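You operate a simulated robot arm through the tools that you are given. There is no shell and no other tool.

Carry out the task below with a simulated robot arm. There is one attempt and no reset: what you move stays moved.

Task
Stopper the cream tube, then load it and the small filter into the grey crate.
Fine: rubber stopper pushed home; one piece in each bay; the filter lid stays on. Set down upright: cream tube, small filter.
Where things are to end (x, y in the base frame): cream tube within 0.035 m of [0.64, -0.49]; small filter within 0.035 m of [0.65, -0.37].

The check looks at the end state, three seconds after you hand in, the way a careful person would. Anything else that was tipped, shoved, dropped, spilled or broken makes it a failure. A push-on lid holds only when it is set on centred and level and pressed home; a screw cap is set on level and turned clockwise until tight.

Robot
A 6-joint arm with a two-finger gripper, fixed in place. Base frame: the origin is on the floor under the middle of its stand, x ahead of it, y to its left, z up; the work surface is at about z = 0.862. Readings come in m, rad, newtons and seconds.
It reaches about 1.572 m from its shoulder. Its first joint turns from -2.897 to 2.897 rad. Payload 2.45 kg.
The TCP is the grasp point between the finger pads, 0.02 m short of the fingertips. In the tool frame z runs along the fingers and y along their closing line. The gripper opens to 0.14 m; its body begins 0.168 m behind the TCP.
Orientation is that of the tool frame in the base frame, as a unit quaternion [w, x, y, z]. With the fingers straight down and closing along the base's y, the tool's x points along the base's -x, its y along +y and its z along -z.

Tools
- The arm moves only by the tool send_rows. Its argument "steps" is a list that holds one entry, the list of rows, each a list of 7 numbers: the shift along the tool's x, y, z in units of 30 mm (1.0 is 30 mm), then the turn, a rotation vector about the tool's x, y, z in units of 5 degrees (1.0 is 5 degrees), then the gripper command, from -1 (shut) to 1 (fully open), values between in proportion. In form: [[[tx, ty, tz, rx, ry, rz, jaw], ...]]. A call has 1 to 20 rows; each row shifts and turns the commanded pose from where the row before left it, along the tool's axes as they then stand. A call with a number of a shift or a turn outside -1 to 1 is refused whole. Rows are played at 5 a second. More than 0.05 m and 0.15 rad between two rows, or a gripper value outside its range, and nothing of the call is played. Where a pose cannot be reached the arm comes as near as it can. A force on the tool above 40 N (or 10 N above the force at the start of the call, whichever is more), or a blocked arm, ends the call early, and 0.2 s more pass. The fingers move at their own pace (about 0.045 m/s each) and stop on an object; they squeeze with about 31 N. The grip force told is the motor's: it shows also when the fingers shut on nothing. Time passes only in rows, and 0.2 s behind the last, so rows that do not move let the fingers close. The reply holds the time, the measured pose of the TCP, the force on the tool along the base axes, the opening and the grip force, in the units named above and with some noise, with the torque about the TCP (base axes, N m) and any sound that the robot's microphone picked up, and new pictures: "show" is both (left out), scene, wrist or none.
- Cameras (640 x 400 px; columns grow to the right, rows downward): "scene" is fixed at [0.2254, 0.5086, 1.4569]; the picture's right is [-0.70, -0.71, 0.00], its down [-0.13, 0.13, -0.98] and it looks along [0.70, -0.69, -0.19] (base axes); focal length 254 px, centre (320, 200). "wrist" rides on the gripper at [0.078, 0.011, -0.209] in the tool frame; the picture's right is [-0.14, 0.99, 0.00], its down [-0.92, -0.13, -0.37] and it looks along [-0.37, -0.05, 0.93] (tool axes); focal length 280 px, centre (320, 200). There is no depth. A picture from a camera that has moved, and an enlarged one, comes with that camera's place and axes in the base frame and with its lens. The place of the scene camera against the robot may be out by one fixed shift of up to 0.025 m in any direction.
- inspect(camera, box): a new picture of the part [left, top, right, bottom] of that camera's present view, enlarged. No time passes.
- close_job(): hands the job in; it is judged then, once.

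Places have to be worked out from the pictures, the camera data and where the tool is seen. Open the gripper and draw the arm clear of the work before you hand the job in, unless the task says otherwise.

The tools are called after "Request:" as name(argument=value, ...) on one line, values as JSON. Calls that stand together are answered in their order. send_rows: Moves the arm, as the interface text tells. Its arguments: {"type":"object","properties":{"steps":{"type":"array"},"show":{"type":"string","enum":["both","scene","wrist","none"]}},"required":["steps"]} The other tools are called the same way: inspect (camera, box) takes an enlarged picture of a part of a camera's view; close_job () hands the job in.

At the start:

```text
t: 0.0
tool_pos: [0.5613, 0.0686, 1.5032]
orientation: [0.001, -0.001, 1.0, -0.002]
wrist_force: [1.0, 0.1, 0.4]
ft_torque: [0.01, 0.03, 0.0]
gripper_width: 0.14
grip_force: 0.1
```

scene: 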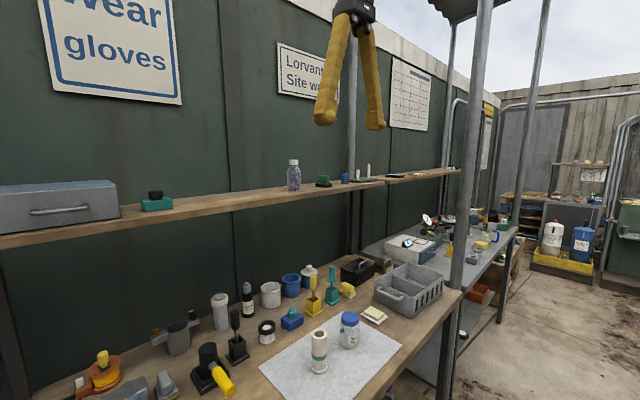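
wrist: 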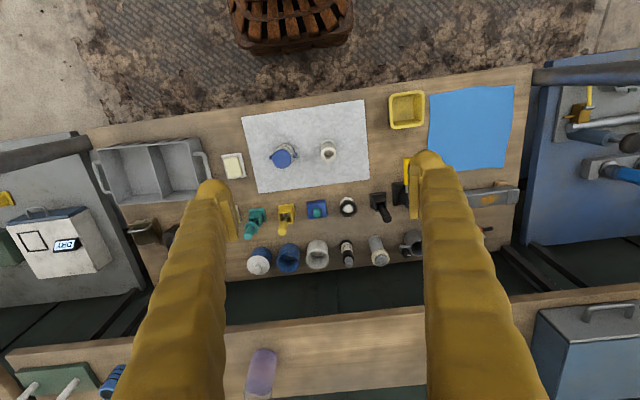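

I see a bench with a white mat carrying a cream tube and a blue-lidded jar (probably the small filter), with the grey crate to the right. I'll take enlarged pictures first to identify the pieces and the stopper.

Request:
inspect(camera="scene", box=[240, 240, 480, 390])

Request:
inspect(camera="wrist", box=[80, 80, 400, 280])

Request:
inspect(camera="scene", box=[60, 270, 300, 400])

```text
2.67 times, centred on (360, 315) of scene
camera zoom: at [0.2254, 0.5086, 1.4569], right [-0.7, -0.71, 0.0], down [-0.13, 0.13, -0.98], along [0.7, -0.69, -0.19], focal length 679 px, centre (213, -107)
```

zoom: 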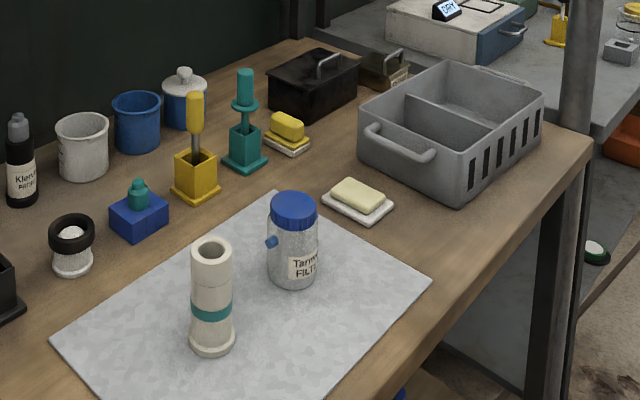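

```text
2.00 times, centred on (240, 180) of wrist
camera zoom: at [0.4824, 0.0791, 1.7114], right [0.14, 0.99, 0.0], down [0.92, -0.13, 0.37], along [0.37, -0.05, -0.93], focal length 561 px, centre (480, 240)
```

zoom: 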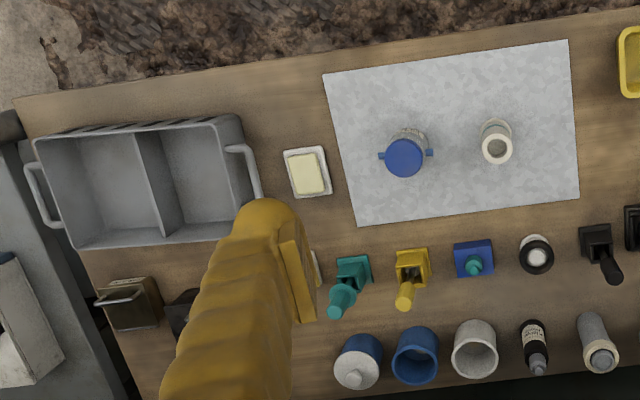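

```text
2.67 times, centred on (180, 335) of scene
camera zoom: at [0.2254, 0.5086, 1.4569], right [-0.7, -0.71, 0.0], down [-0.13, 0.13, -0.98], along [0.7, -0.69, -0.19], focal length 679 px, centre (693, -160)
```

zoom: 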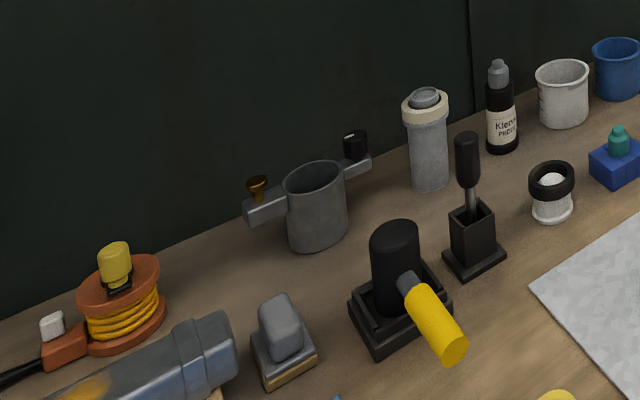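

I want a closer look at the candidate stoppers: the teal knob on the blue block, the teal and yellow stands, and the pieces on the shelf.

Request:
inspect(camera="scene", box=[260, 295, 340, 345])

Request:
inspect(camera="scene", box=[130, 180, 210, 230])

Request:
inspect(camera="scene", box=[280, 150, 460, 262])

Request:
inspect(camera="scene", box=[296, 305, 376, 380])

Request:
inspect(camera="wrist", box=[240, 130, 440, 255])

Request:
inspect(camera="wrist", box=[280, 185, 360, 235])

```text
8.00 times, centred on (300, 320) of scene
camera zoom: at [0.2254, 0.5086, 1.4569], right [-0.7, -0.71, 0.0], down [-0.13, 0.13, -0.98], along [0.7, -0.69, -0.19], focal length 2036 px, centre (480, -760)
```

zoom: 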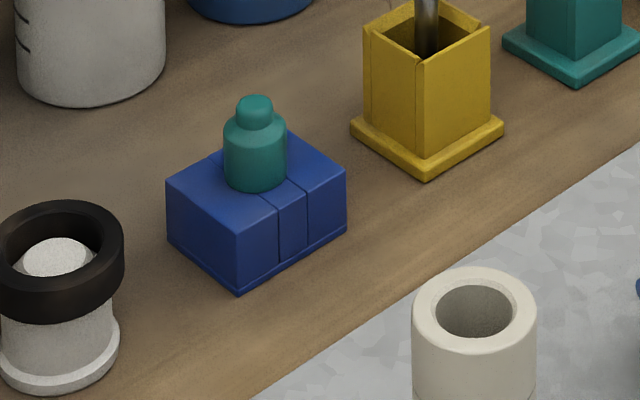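

```text
8.00 times, centred on (170, 205) of scene
camera zoom: at [0.2254, 0.5086, 1.4569], right [-0.7, -0.71, 0.0], down [-0.13, 0.13, -0.98], along [0.7, -0.69, -0.19], focal length 2036 px, centre (1520, 160)
```

zoom: 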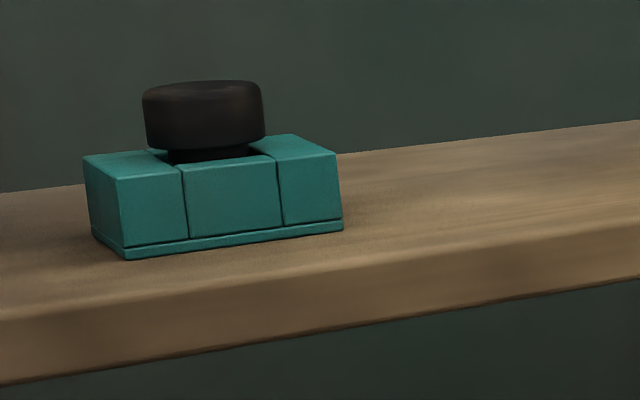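

```text
3.56 times, centred on (370, 206) of scene
camera zoom: at [0.2254, 0.5086, 1.4569], right [-0.7, -0.71, 0.0], down [-0.13, 0.13, -0.98], along [0.7, -0.69, -0.19], focal length 905 px, centre (142, 179)
```

zoom: 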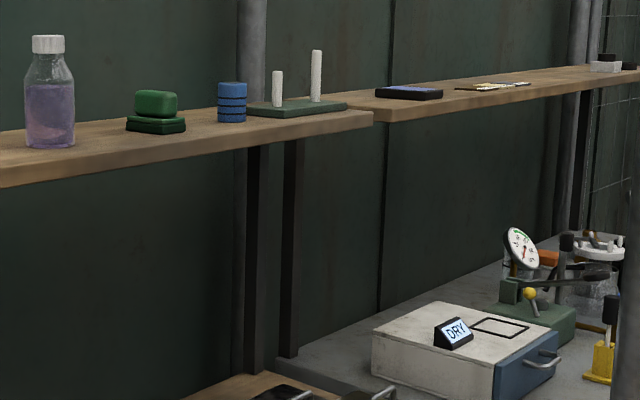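

```text
5.33 times, centred on (336, 342) of scene
camera zoom: at [0.2254, 0.5086, 1.4569], right [-0.7, -0.71, 0.0], down [-0.13, 0.13, -0.98], along [0.7, -0.69, -0.19], focal length 1358 px, centre (235, -560)
```

zoom: 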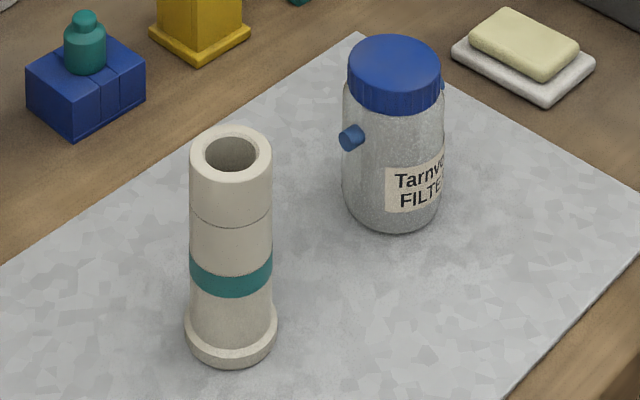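

```text
3.20 times, centred on (340, 192) of wrist
camera zoom: at [0.4824, 0.0791, 1.7114], right [0.14, 0.99, 0.0], down [0.92, -0.13, 0.37], along [0.37, -0.05, -0.93], focal length 897 px, centre (256, 224)
```

zoom: 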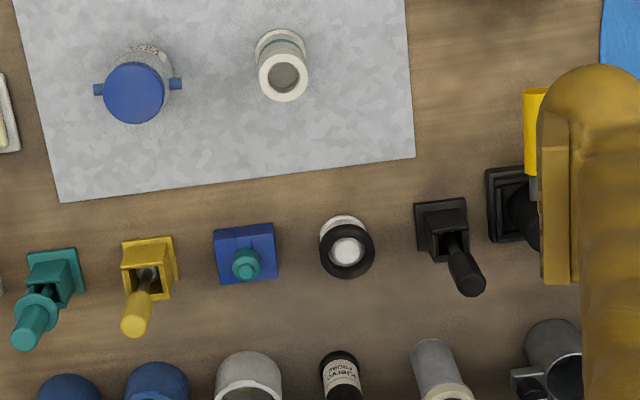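

```text
8.00 times, centred on (320, 210) of wrist
camera zoom: at [0.4824, 0.0791, 1.7114], right [0.14, 0.99, 0.0], down [0.92, -0.13, 0.37], along [0.37, -0.05, -0.93], focal length 2243 px, centre (320, 120)
```

zoom: 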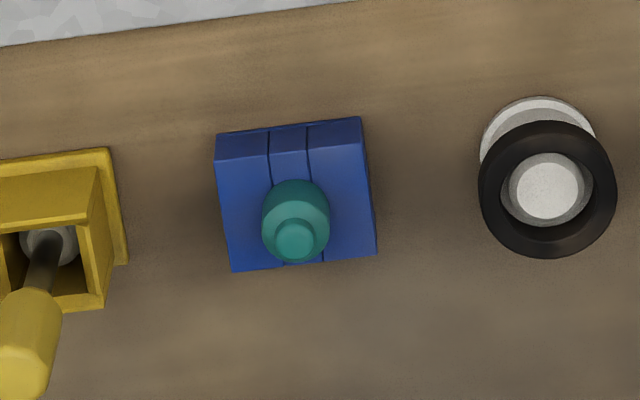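

The teal rubber stopper sits in a blue holder at about (0.84, 0.02). The cream tube is near (0.65, 0.08), and the jar labelled "FILTER" is beside it. I'll lower the arm partway over the bench, well clear of the shelf, to measure these positions better.

Request:
send_rows(steps=[[[-0.44, -0.145, 0.94, 0, 0, 0, 1], [-0.44, -0.145, 0.94, 0, 0, 0, 1], [-0.44, -0.145, 0.94, 0, 0, 0, 1], [-0.44, -0.145, 0.94, 0, 0, 0, 1], [-0.44, -0.145, 0.94, 0, 0, 0, 1], [-0.44, -0.145, 0.94, 0, 0, 0, 1], [-0.44, -0.145, 0.94, 0, 0, 0, 1], [-0.44, -0.145, 0.94, 0, 0, 0, 1], [-0.44, -0.145, 0.94, 0, 0, 0, 1]]])

```text
t: 2.0
tool_pos: [0.682, 0.0309, 1.2475]
orientation: [0.002, -0.001, 1.0, 0.0]
wrist_force: [-0.5, 0.3, -0.1]
ft_torque: [0.0, -0.01, 0.01]
gripper_width: 0.14
grip_force: 0.2
camera wrist: at [0.6031, 0.0403, 1.4571], right [0.14, 0.99, 0.0], down [0.92, -0.13, 0.37], along [0.37, -0.05, -0.93], focal length 280 px, centre (320, 200)
```

scene: 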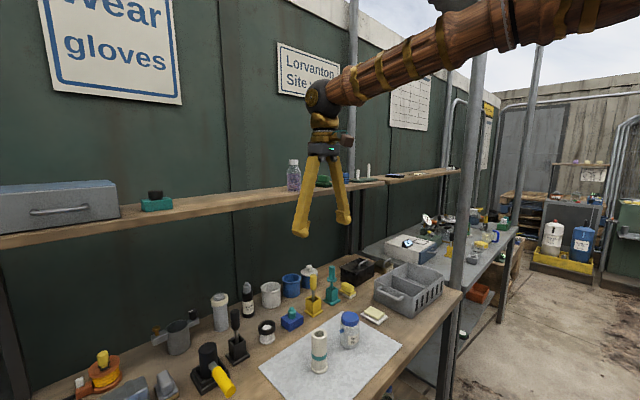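
wrist: 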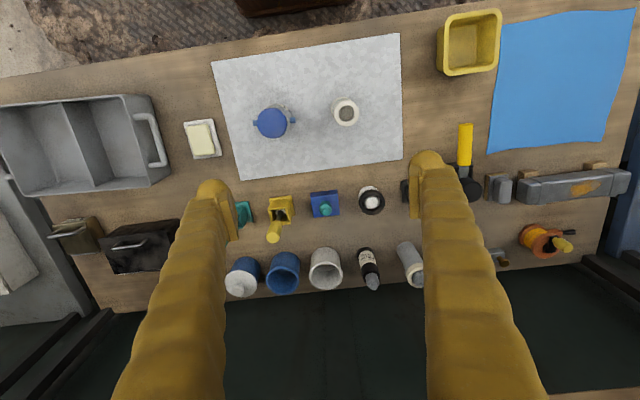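

The wrist joint sits about 0.3 m above the TCP, so I'll need to keep it clear of the shelf edge. I'll measure the stopper, tube and jar from this nearer view.

Request:
inspect(camera="wrist", box=[240, 80, 400, 180])

Request:
inspect(camera="wrist", box=[260, 170, 420, 270])

Request:
inspect(camera="wrist", box=[0, 60, 240, 210])

Request:
inspect(camera="scene", box=[270, 60, 430, 250])

```text
4.00 times, centred on (320, 130) of wrist
camera zoom: at [0.6031, 0.0403, 1.4571], right [0.14, 0.99, 0.0], down [0.92, -0.13, 0.37], along [0.37, -0.05, -0.93], focal length 1122 px, centre (320, 480)
```

zoom: 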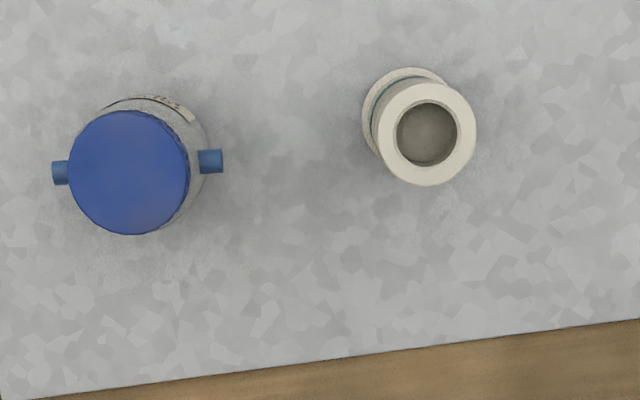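

```text
4.00 times, centred on (340, 220) of wrist
camera zoom: at [0.6031, 0.0403, 1.4571], right [0.14, 0.99, 0.0], down [0.92, -0.13, 0.37], along [0.37, -0.05, -0.93], focal length 1122 px, centre (240, 120)
```

zoom: 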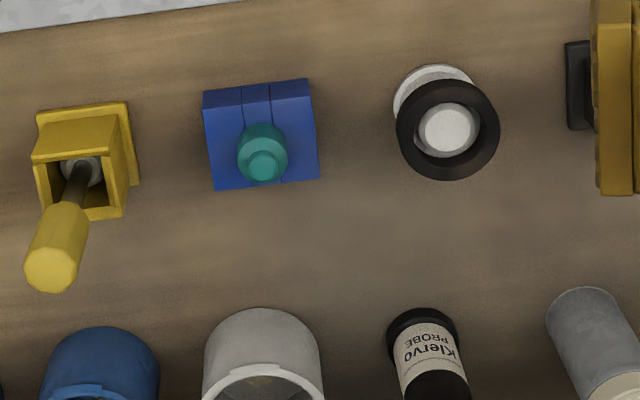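

```text
2.67 times, centred on (120, 135) of wrist
camera zoom: at [0.6031, 0.0403, 1.4571], right [0.14, 0.99, 0.0], down [0.92, -0.13, 0.37], along [0.37, -0.05, -0.93], focal length 748 px, centre (853, 373)
```

zoom: 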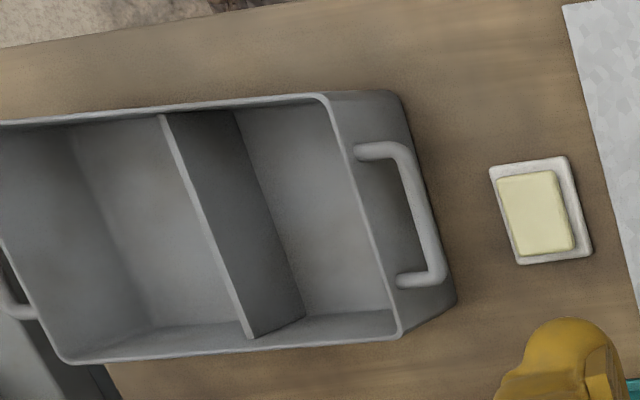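

```text
2.11 times, centred on (350, 155) of scene
camera zoom: at [0.2254, 0.5086, 1.4569], right [-0.7, -0.71, 0.0], down [-0.13, 0.13, -0.98], along [0.7, -0.69, -0.19], focal length 536 px, centre (257, 295)
```

zoom: 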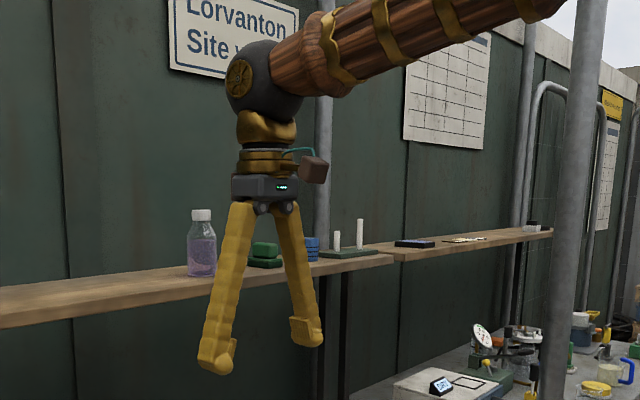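

From the two wrist views I put the stopper knob at (0.839, 0.0195) with its top near z 0.932. Its holder top is near 0.891, and the tube is at (0.649, 0.0785) with its top near 0.975. The shelf edge is at x of about 0.89, z of about 1.29, so I'll tilt the tool 20° to lean the wrist back toward the robot. Then I'll narrow the jaws and hover above the stopper.

Request:
send_rows(steps=[[[0, 0, 0, 0, -1, 0, -0.357], [0, 0, 0, 0, -1, 0, -0.357], [0, 0, 0, 0, -1, 0, -0.357], [0, 0, 0, 0, -1, 0, -0.357], [-0.18, -0.0348, 0.896, 0, 0, 0, -0.357], [-0.18, -0.0348, 0.896, 0, 0, 0, -0.357], [-0.18, -0.0348, 0.896, 0, 0, 0, -0.357], [-0.18, -0.0348, 0.896, 0, 0, 0, -0.357], [-0.18, -0.0348, 0.896, 0, 0, 0, -0.357], [-0.18, -0.0348, 0.896, 0, 0, 0, -0.357], [-0.18, -0.0348, 0.896, 0, 0, 0, -0.357], [-0.18, -0.0348, 0.896, 0, 0, 0, -0.357], [-0.18, -0.0348, 0.896, 0, 0, 0, -0.357], [-0.18, -0.0348, 0.896, 0, 0, 0, -0.357]]])

```text
t: 5.0
tool_pos: [0.8244, 0.0198, 1.0157]
orientation: [0.175, 0.0, 0.984, -0.001]
wrist_force: [0.3, -0.6, -0.2]
ft_torque: [-0.01, 0.05, -0.03]
gripper_width: 0.0452
grip_force: 0.1
camera wrist: at [0.6783, 0.0294, 1.1837], right [0.13, 0.99, 0.05], down [0.74, -0.13, 0.66], along [0.66, -0.05, -0.75], focal length 280 px, centre (320, 200)
```

scene: 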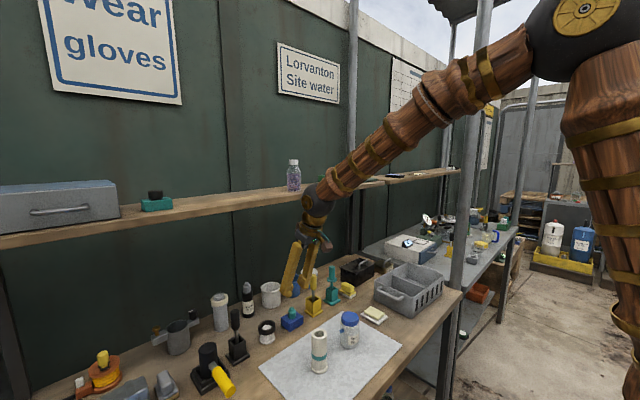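
wrist: 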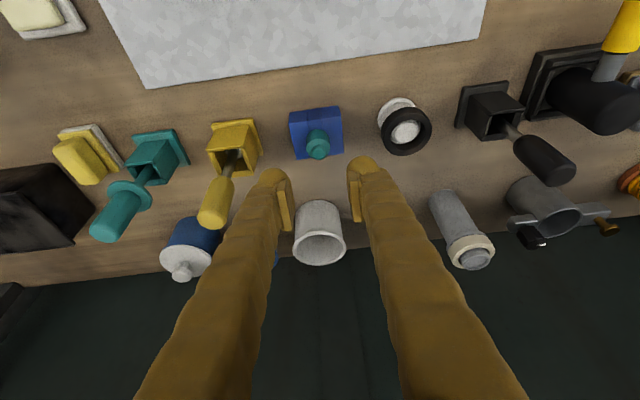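

The gripper hovers near the stopper with the jaws at 45 mm. I'll zoom in on the stopper to refine its position from this closer view.

Request:
inspect(camera="wrist", box=[260, 85, 380, 185])

Request:
inspect(camera="scene", box=[250, 230, 350, 340])

```text
4.00 times, centred on (320, 135) of wrist
camera zoom: at [0.6783, 0.0294, 1.1837], right [0.13, 0.99, 0.05], down [0.74, -0.13, 0.66], along [0.66, -0.05, -0.75], focal length 1122 px, centre (320, 460)
```

zoom: 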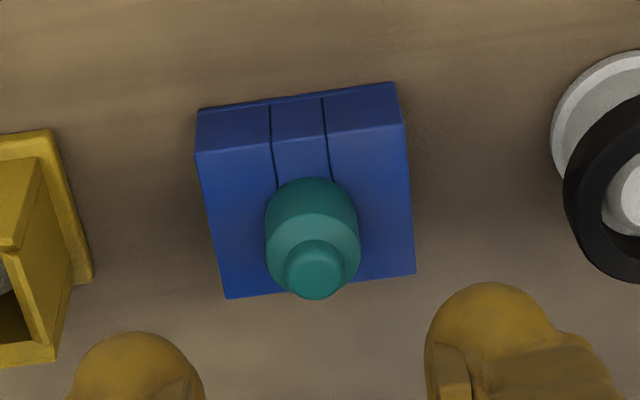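

```text
3.64 times, centred on (300, 285) of scene
camera zoom: at [0.2254, 0.5086, 1.4569], right [-0.7, -0.71, 0.0], down [-0.13, 0.13, -0.98], along [0.7, -0.69, -0.19], focal length 926 px, centre (393, -109)
```

zoom: 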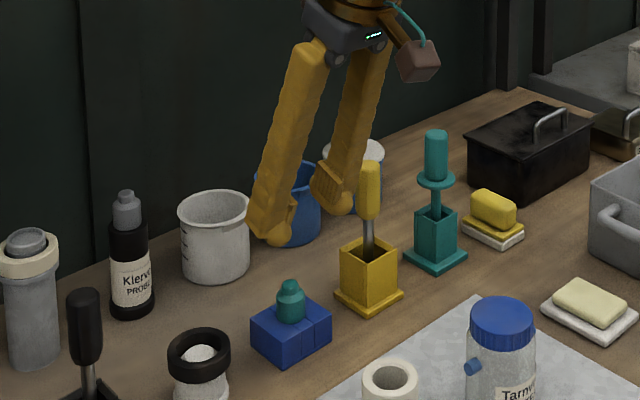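

The three views agree on the stopper axis at (0.844, 0.019), with its body between z 0.891 and 0.910 and the knob top near 0.921. I'll descend to z of about 0.935 and check alignment before going lower.

Request:
send_rows(steps=[[[0.0785, -0.007, 0.688, 0, 0, 0, -0.357], [0.0785, -0.007, 0.688, 0, 0, 0, -0.357], [0.0785, -0.007, 0.688, 0, 0, 0, -0.357], [0.0785, -0.007, 0.688, 0, 0, 0, -0.357], [0, 0, 0, 0, 0, 0, -0.357]]])

Request:
inspect(camera="wrist", box=[240, 120, 400, 260])

Request:
inspect(camera="scene", box=[260, 280, 340, 340])

```text
t: 6.2
tool_pos: [0.8439, 0.0199, 0.9354]
orientation: [0.174, 0.0, 0.985, -0.001]
wrist_force: [-0.8, 0.8, -0.4]
ft_torque: [-0.02, -0.01, 0.01]
gripper_width: 0.045
grip_force: 0.0
camera wrist: at [0.6984, 0.0289, 1.1039], right [0.13, 0.99, 0.05], down [0.74, -0.13, 0.66], along [0.66, -0.05, -0.75], focal length 280 px, centre (320, 200)
```

scene: 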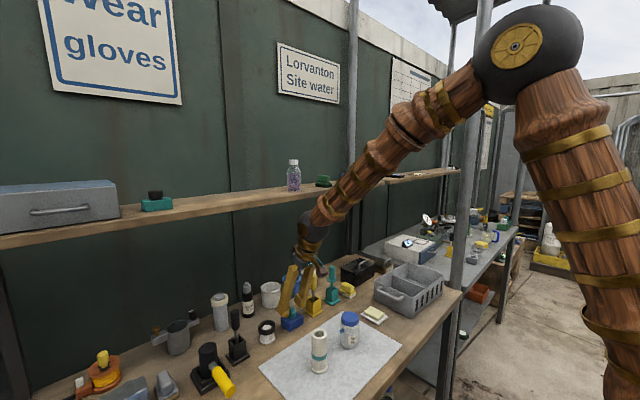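
wrist: 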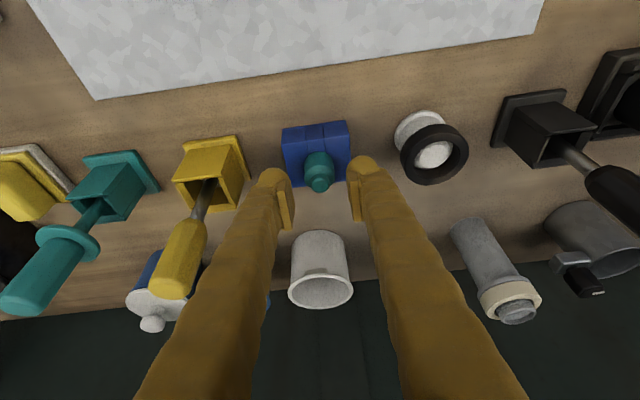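

```text
2.86 times, centred on (320, 190) of wrist
camera zoom: at [0.6984, 0.0289, 1.1039], right [0.13, 0.99, 0.05], down [0.74, -0.13, 0.66], along [0.66, -0.05, -0.75], focal length 801 px, centre (320, 229)
```

zoom: 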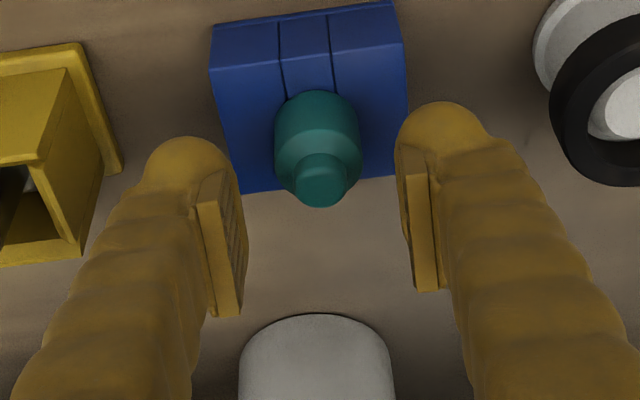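

```text
6.67 times, centred on (300, 310) of scene
camera zoom: at [0.2254, 0.5086, 1.4569], right [-0.7, -0.71, 0.0], down [-0.13, 0.13, -0.98], along [0.7, -0.69, -0.19], focal length 1697 px, centre (453, -533)
```

zoom: 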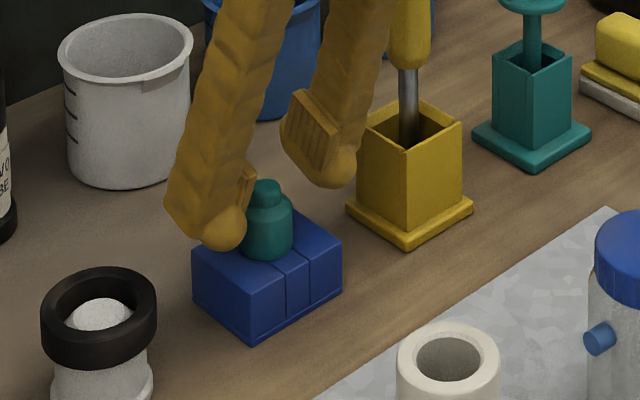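

The stopper is centred between the pads to within about 1 mm. I'll lower to z of about 0.917 with a slight backward shift so the pads centre on its body, just above the holder's top.

Request:
send_rows(steps=[[[0.184, -0.015, 0.26, 0, 0, 0, -0.357], [0.184, -0.015, 0.26, 0, 0, 0, -0.357], [0, 0, 0, 0, 0, 0, -0.357]]])

Request:
inspect(camera="scene", box=[260, 280, 340, 340])

Request:
inspect(camera="wrist", box=[240, 120, 400, 260])

```text
t: 7.0
tool_pos: [0.8386, 0.0194, 0.917]
orientation: [0.174, 0.0, 0.985, -0.001]
wrist_force: [0.0, -0.1, 0.2]
ft_torque: [-0.03, 0.03, 0.0]
gripper_width: 0.0448
grip_force: 0.0
camera wrist: at [0.6932, 0.0286, 1.0857], right [0.13, 0.99, 0.05], down [0.74, -0.13, 0.66], along [0.66, -0.05, -0.75], focal length 280 px, centre (320, 200)
```

scene: 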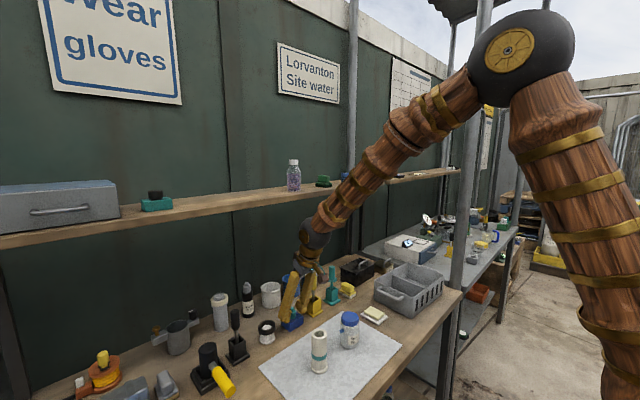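
wrist: 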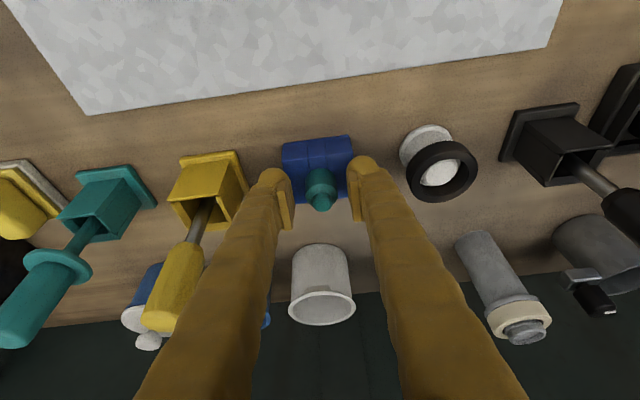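

```text
6.67 times, centred on (300, 310) of scene
camera zoom: at [0.2254, 0.5086, 1.4569], right [-0.7, -0.71, 0.0], down [-0.13, 0.13, -0.98], along [0.7, -0.69, -0.19], focal length 1697 px, centre (453, -533)
```

zoom: 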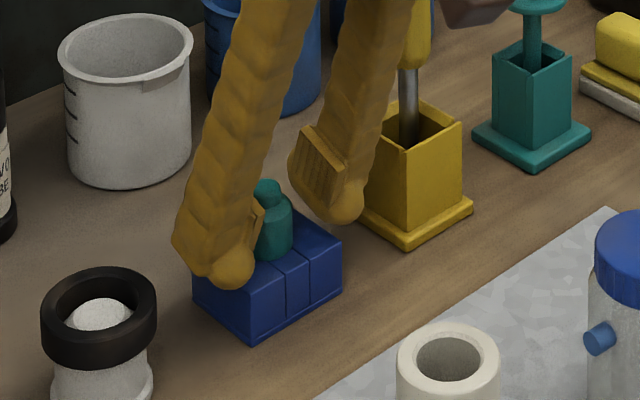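

```text
2.86 times, centred on (320, 190) of wrist
camera zoom: at [0.6932, 0.0286, 1.0857], right [0.13, 0.99, 0.05], down [0.74, -0.13, 0.66], along [0.66, -0.05, -0.75], focal length 801 px, centre (320, 229)
```

zoom: 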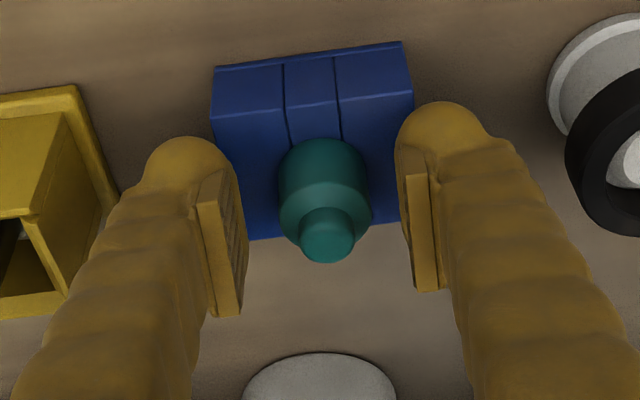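

No contact yet and clearances look good. I'll lower about 3 mm more for a fuller bite on the stopper body, then close the jaws.

Request:
send_rows(steps=[[[0.034, 0, 0.094, 0, 0, 0, -0.357], [0, 0, 0, 0, 0, 0, -0.6], [0, 0, 0, 0, 0, 0, -1], [0, 0, 0, 0, 0, 0, -1], [0, 0, 0, 0, 0, 0, -1], [0, 0, 0, 0, 0, 0, -1]]])

Request:
inspect(camera="scene", box=[260, 280, 340, 340])

Request:
inspect(camera="wrist", box=[240, 120, 400, 260])

```text
t: 8.4
tool_pos: [0.8387, 0.019, 0.9133]
orientation: [0.175, -0.001, 0.985, -0.001]
wrist_force: [-0.7, 0.3, 0.2]
ft_torque: [0.03, 0.0, -0.02]
gripper_width: 0.0231
grip_force: 31.0
camera wrist: at [0.6931, 0.0286, 1.0824], right [0.13, 0.99, 0.05], down [0.74, -0.13, 0.66], along [0.66, -0.05, -0.75], focal length 280 px, centre (320, 200)
```

scene: 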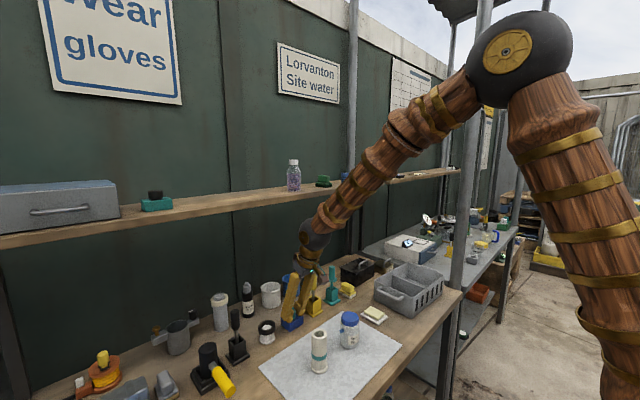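
wrist: 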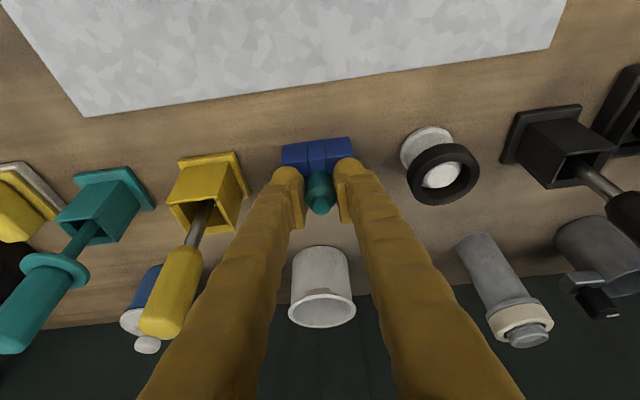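

```text
6.67 times, centred on (300, 310) of scene
camera zoom: at [0.2254, 0.5086, 1.4569], right [-0.7, -0.71, 0.0], down [-0.13, 0.13, -0.98], along [0.7, -0.69, -0.19], focal length 1697 px, centre (453, -533)
```

zoom: 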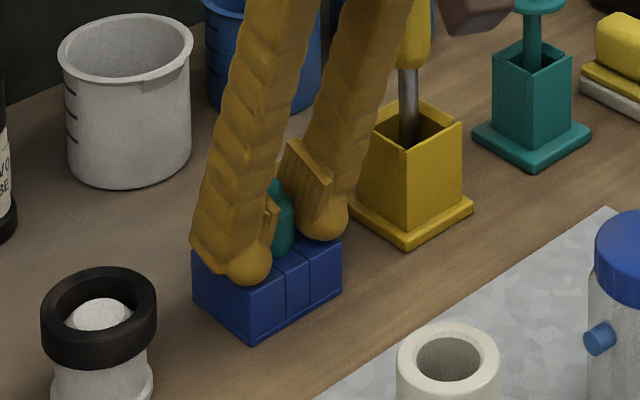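

```text
2.86 times, centred on (320, 190) of wrist
camera zoom: at [0.6931, 0.0286, 1.0824], right [0.13, 0.99, 0.05], down [0.74, -0.13, 0.66], along [0.66, -0.05, -0.75], focal length 801 px, centre (320, 229)
```

zoom: 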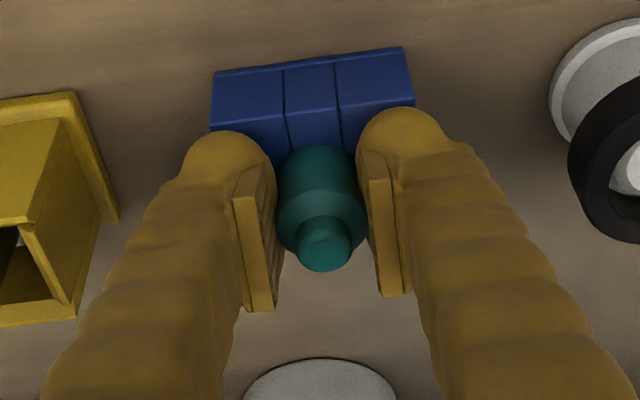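

The stopper is gripped at 23 mm with 31 N. I'll lift straight up about 9 cm and look at it.

Request:
send_rows(steps=[[[-0.115, 0, -0.313, 0, 0, 0, -1], [-0.115, 0, -0.313, 0, 0, 0, -1], [-0.115, 0, -0.313, 0, 0, 0, -1], [-0.115, 0, -0.313, 0, 0, 0, -1], [-0.115, 0, -0.313, 0, 0, 0, -1], [-0.115, 0, -0.313, 0, 0, 0, -1], [-0.115, 0, -0.313, 0, 0, 0, -1], [-0.115, 0, -0.313, 0, 0, 0, -1], [-0.115, 0, -0.313, 0, 0, 0, -1]]])

Request:
inspect(camera="scene", box=[260, 250, 340, 340])

Request:
inspect(camera="wrist", box=[240, 120, 400, 260])

```text
t: 10.4
tool_pos: [0.8394, 0.0204, 1.0038]
orientation: [0.175, -0.001, 0.985, 0.0]
wrist_force: [0.0, 0.3, 0.8]
ft_torque: [-0.01, 0.01, 0.01]
gripper_width: 0.0229
grip_force: 31.1
camera wrist: at [0.6939, 0.0286, 1.1726], right [0.13, 0.99, 0.05], down [0.74, -0.13, 0.66], along [0.66, -0.05, -0.75], focal length 280 px, centre (320, 200)
```

scene: 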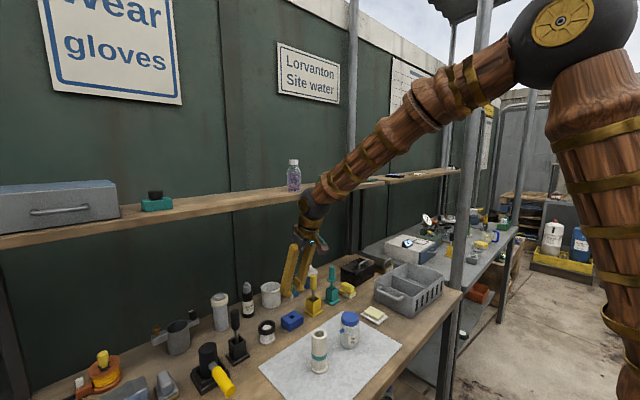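
wrist: 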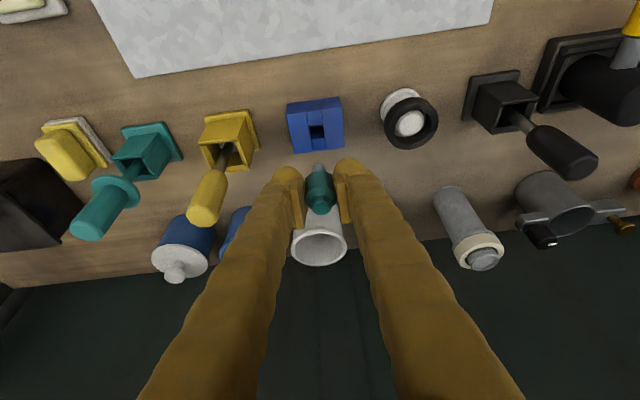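

```text
4.44 times, centred on (300, 295) of scene
camera zoom: at [0.2254, 0.5086, 1.4569], right [-0.7, -0.71, 0.0], down [-0.13, 0.13, -0.98], along [0.7, -0.69, -0.19], focal length 1131 px, centre (409, -222)
```

zoom: 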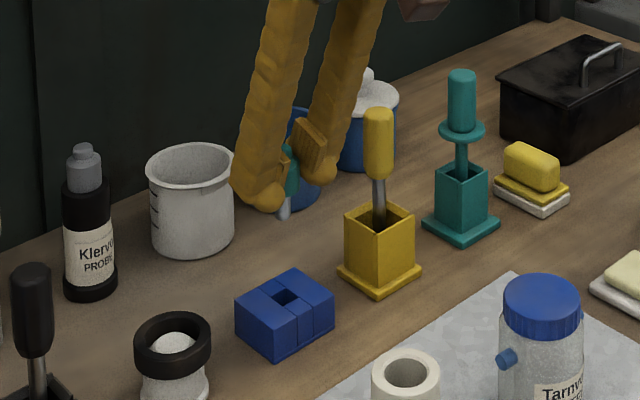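

```text
2.86 times, centred on (320, 190) of wrist
camera zoom: at [0.6939, 0.0286, 1.1726], right [0.13, 0.99, 0.05], down [0.74, -0.13, 0.66], along [0.66, -0.05, -0.75], focal length 801 px, centre (320, 229)
```

zoom: 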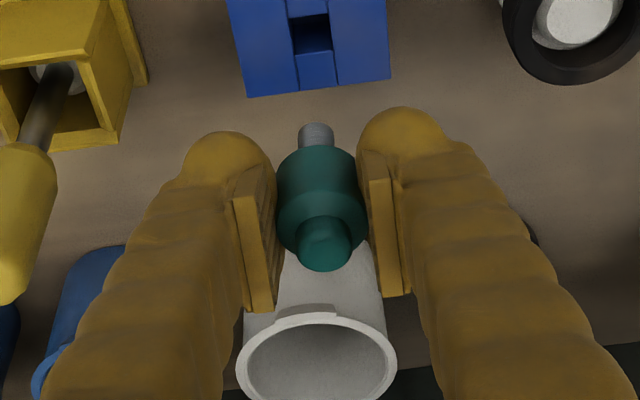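

What came up is a teal knob with a thin grey shaft of about 10 mm, which looks too narrow for the tube's bore of about 25 mm. Before going further, I'll look closely at this piece and at the other candidate, the black head in a teal holder on the shelf.

Request:
inspect(camera="wrist", box=[295, 155, 345, 220])

Request:
inspect(camera="scene", box=[310, 270, 350, 300])

Request:
inspect(camera="scene", box=[310, 275, 326, 305])

Request:
inspect(camera="scene", box=[135, 185, 180, 217])

Request:
inspect(camera="scene", box=[315, 265, 345, 310])

Request:
inspect(camera="scene", box=[300, 320, 340, 380])

```text
6.15 times, centred on (320, 188) of wrist
camera zoom: at [0.6939, 0.0286, 1.1726], right [0.13, 0.99, 0.05], down [0.74, -0.13, 0.66], along [0.66, -0.05, -0.75], focal length 1726 px, centre (320, 277)
```

zoom: 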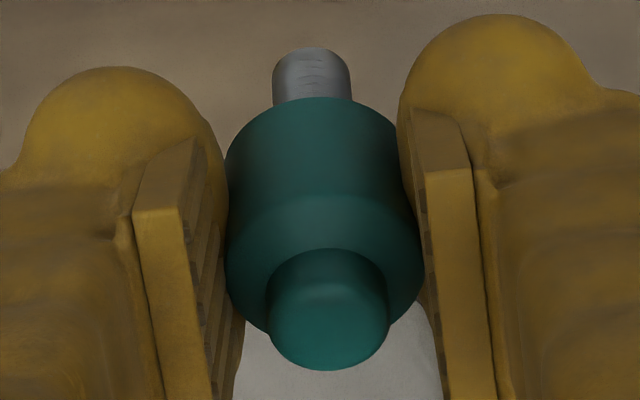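

```text
13.33 times, centred on (330, 285) of scene
camera zoom: at [0.2254, 0.5086, 1.4569], right [-0.7, -0.71, 0.0], down [-0.13, 0.13, -0.98], along [0.7, -0.69, -0.19], focal length 3394 px, centre (187, -933)
```

zoom: 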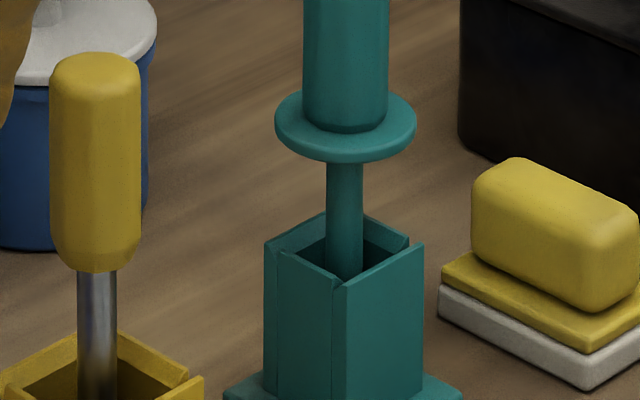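

```text
13.33 times, centred on (318, 290) of scene
camera zoom: at [0.2254, 0.5086, 1.4569], right [-0.7, -0.71, 0.0], down [-0.13, 0.13, -0.98], along [0.7, -0.69, -0.19], focal length 3394 px, centre (347, -1000)
```

zoom: 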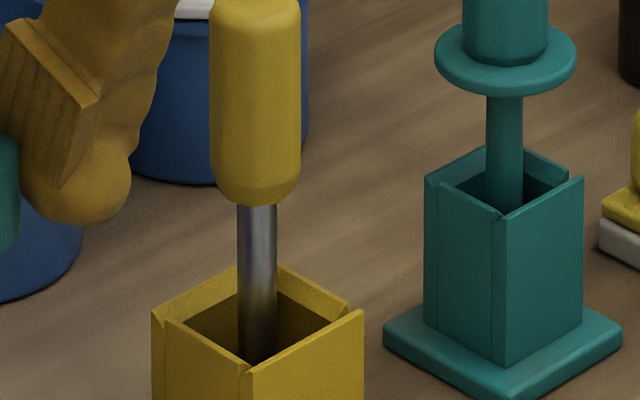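

```text
12.50 times, centred on (158, 201) of scene
camera zoom: at [0.2254, 0.5086, 1.4569], right [-0.7, -0.71, 0.0], down [-0.13, 0.13, -0.98], along [0.7, -0.69, -0.19], focal length 3182 px, centre (2351, 188)
```

zoom: 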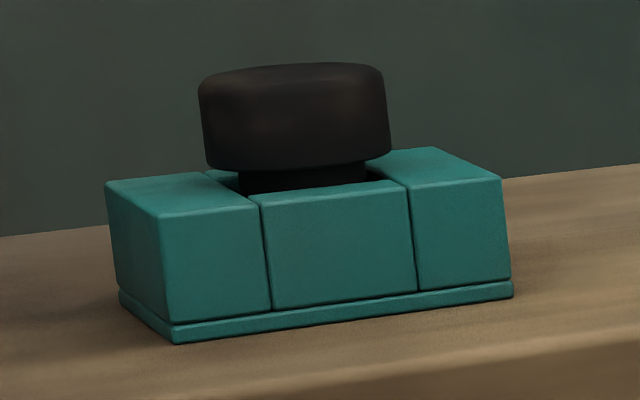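

```text
8.89 times, centred on (330, 288) of scene
camera zoom: at [0.2254, 0.5086, 1.4569], right [-0.7, -0.71, 0.0], down [-0.13, 0.13, -0.98], along [0.7, -0.69, -0.19], focal length 2262 px, centre (231, -578)
```

zoom: 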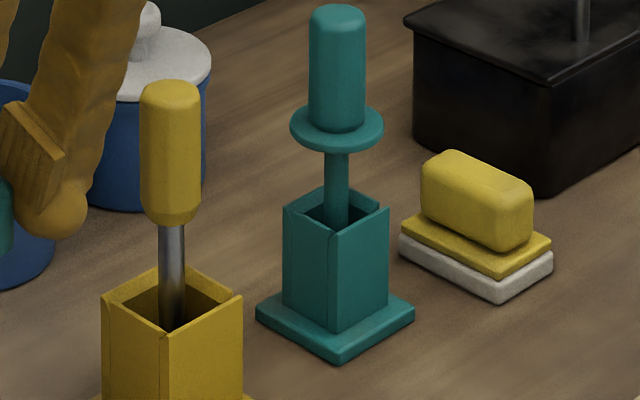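

```text
6.67 times, centred on (320, 350) of scene
camera zoom: at [0.2254, 0.5086, 1.4569], right [-0.7, -0.71, 0.0], down [-0.13, 0.13, -0.98], along [0.7, -0.69, -0.19], focal length 1697 px, centre (320, -800)
```

zoom: 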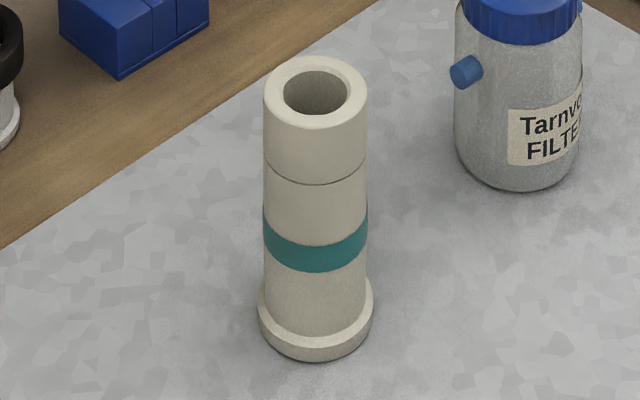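

The teal piece is a knob with a metal threaded shaft, so it is not a stopper. The black head on the shelf has a plug about 25 mm across, which matches the tube's bore, so that is the rubber stopper. I'll put the teal knob back in its holder by exactly reversing the lift, going most of the way first to check alignment.

Request:
send_rows(steps=[[[0.115, 0, 0.313, 0, 0, 0, -1], [0.115, 0, 0.313, 0, 0, 0, -1], [0.115, 0, 0.313, 0, 0, 0, -1], [0.115, 0, 0.313, 0, 0, 0, -1], [0.115, 0, 0.313, 0, 0, 0, -1], [0.115, 0, 0.313, 0, 0, 0, -1], [0, 0, 0, 0, 0, 0, -1]]])

Request:
inspect(camera="scene", box=[260, 280, 340, 340])

Request:
inspect(camera="wrist", box=[270, 130, 370, 215])

```text
t: 12.0
tool_pos: [0.839, 0.018, 0.944]
orientation: [0.175, -0.001, 0.984, 0.0]
wrist_force: [-0.4, 0.1, 0.4]
ft_torque: [0.01, 0.01, -0.01]
gripper_width: 0.0232
grip_force: 31.2
camera wrist: at [0.6932, 0.028, 1.1126], right [0.13, 0.99, 0.05], down [0.74, -0.13, 0.66], along [0.66, -0.05, -0.75], focal length 280 px, centre (320, 200)
```

scene: 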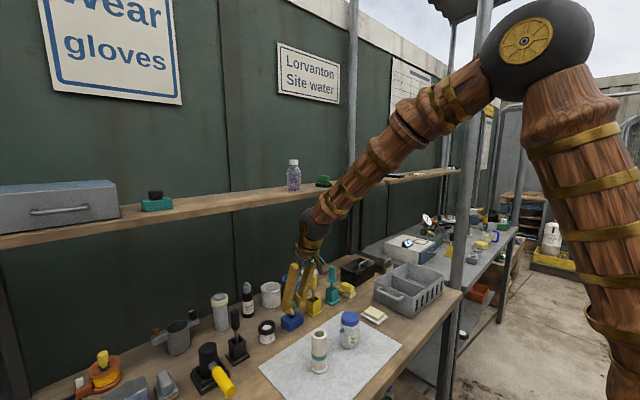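
wrist: 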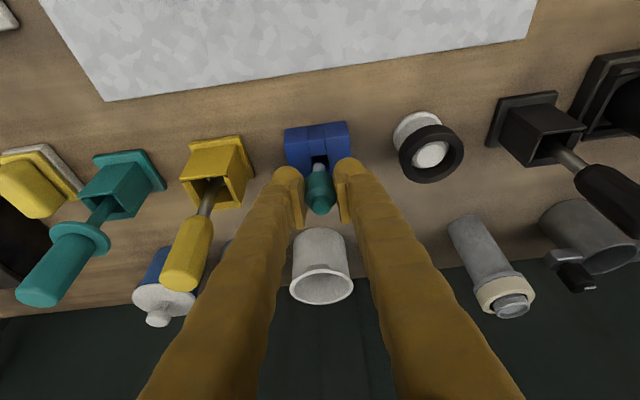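

```text
6.67 times, centred on (300, 310) of scene
camera zoom: at [0.2254, 0.5086, 1.4569], right [-0.7, -0.71, 0.0], down [-0.13, 0.13, -0.98], along [0.7, -0.69, -0.19], focal length 1697 px, centre (453, -533)
```

zoom: 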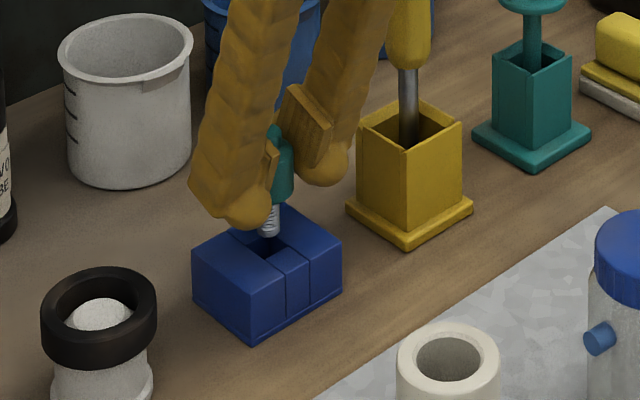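

```text
4.71 times, centred on (320, 172) of wrist
camera zoom: at [0.6932, 0.028, 1.1126], right [0.13, 0.99, 0.05], down [0.74, -0.13, 0.66], along [0.66, -0.05, -0.75], focal length 1320 px, centre (320, 329)
```

zoom: 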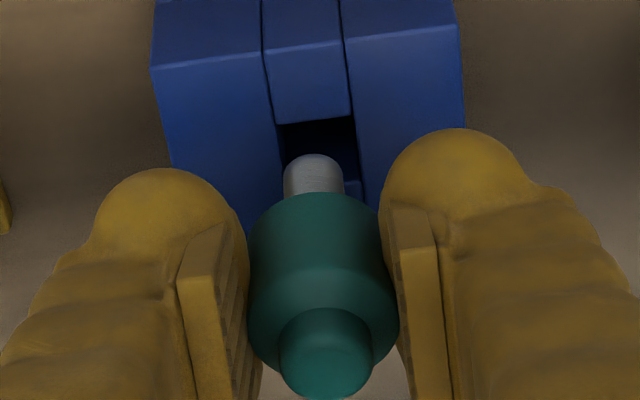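

The shaft is visibly threaded, confirming a thumbscrew, and it is lined up over its socket. I'll lower the remaining 30 mm gently.

Request:
send_rows(steps=[[[0.0575, 0, 0.1565, 0, 0, 0, -1], [0.0575, 0, 0.1565, 0, 0, 0, -1], [0.0575, 0, 0.1565, 0, 0, 0, -1], [0.0575, 0, 0.1565, 0, 0, 0, -1], [0.0575, 0, 0.1565, 0, 0, 0, -1], [0.0575, 0, 0.1565, 0, 0, 0, -1], [0, 0, 0, 0, 0, 0, -1]]])

Request:
inspect(camera="scene", box=[260, 280, 340, 340])

Request:
inspect(camera="wrist", box=[270, 130, 370, 215])

```text
t: 13.6
tool_pos: [0.8387, 0.02, 0.9135]
orientation: [0.175, 0.0, 0.985, -0.002]
wrist_force: [-0.2, 0.1, -0.9]
ft_torque: [-0.01, 0.02, 0.03]
gripper_width: 0.0229
grip_force: 30.4
camera wrist: at [0.6934, 0.0281, 1.0825], right [0.13, 0.99, 0.05], down [0.74, -0.13, 0.66], along [0.66, -0.05, -0.75], focal length 280 px, centre (320, 200)
```

scene: 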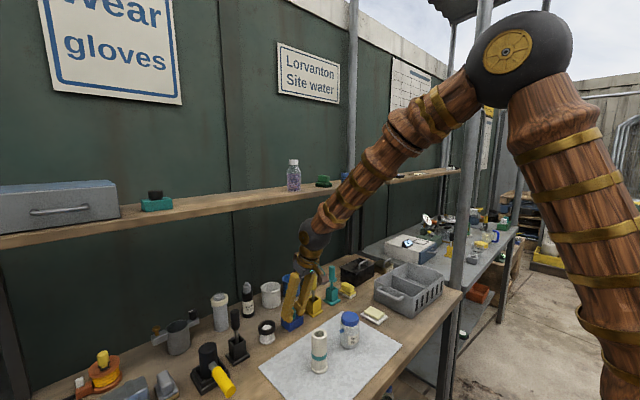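
wrist: 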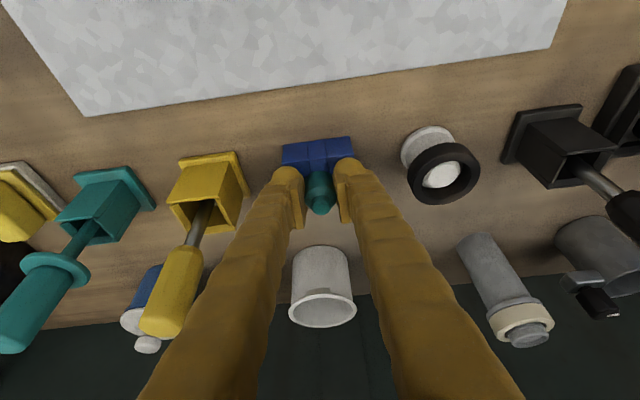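

```text
6.67 times, centred on (300, 310) of scene
camera zoom: at [0.2254, 0.5086, 1.4569], right [-0.7, -0.71, 0.0], down [-0.13, 0.13, -0.98], along [0.7, -0.69, -0.19], focal length 1697 px, centre (453, -533)
```

zoom: 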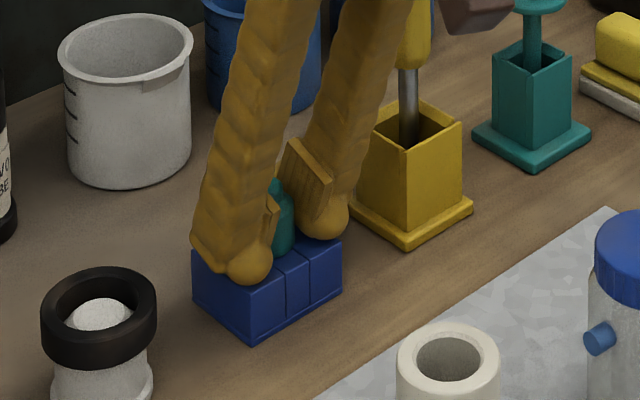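

```text
4.71 times, centred on (320, 172) of wrist
camera zoom: at [0.6934, 0.0281, 1.0825], right [0.13, 0.99, 0.05], down [0.74, -0.13, 0.66], along [0.66, -0.05, -0.75], focal length 1320 px, centre (320, 329)
```

zoom: 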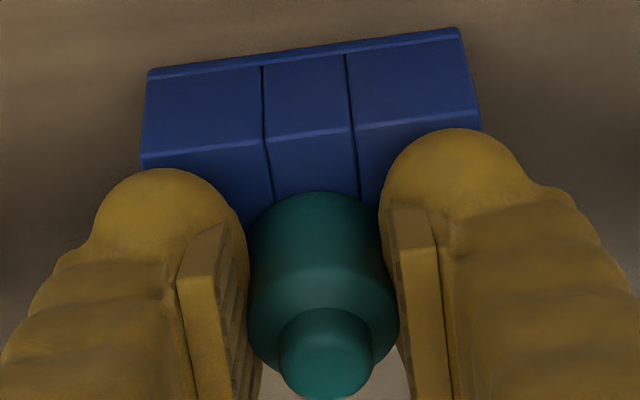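

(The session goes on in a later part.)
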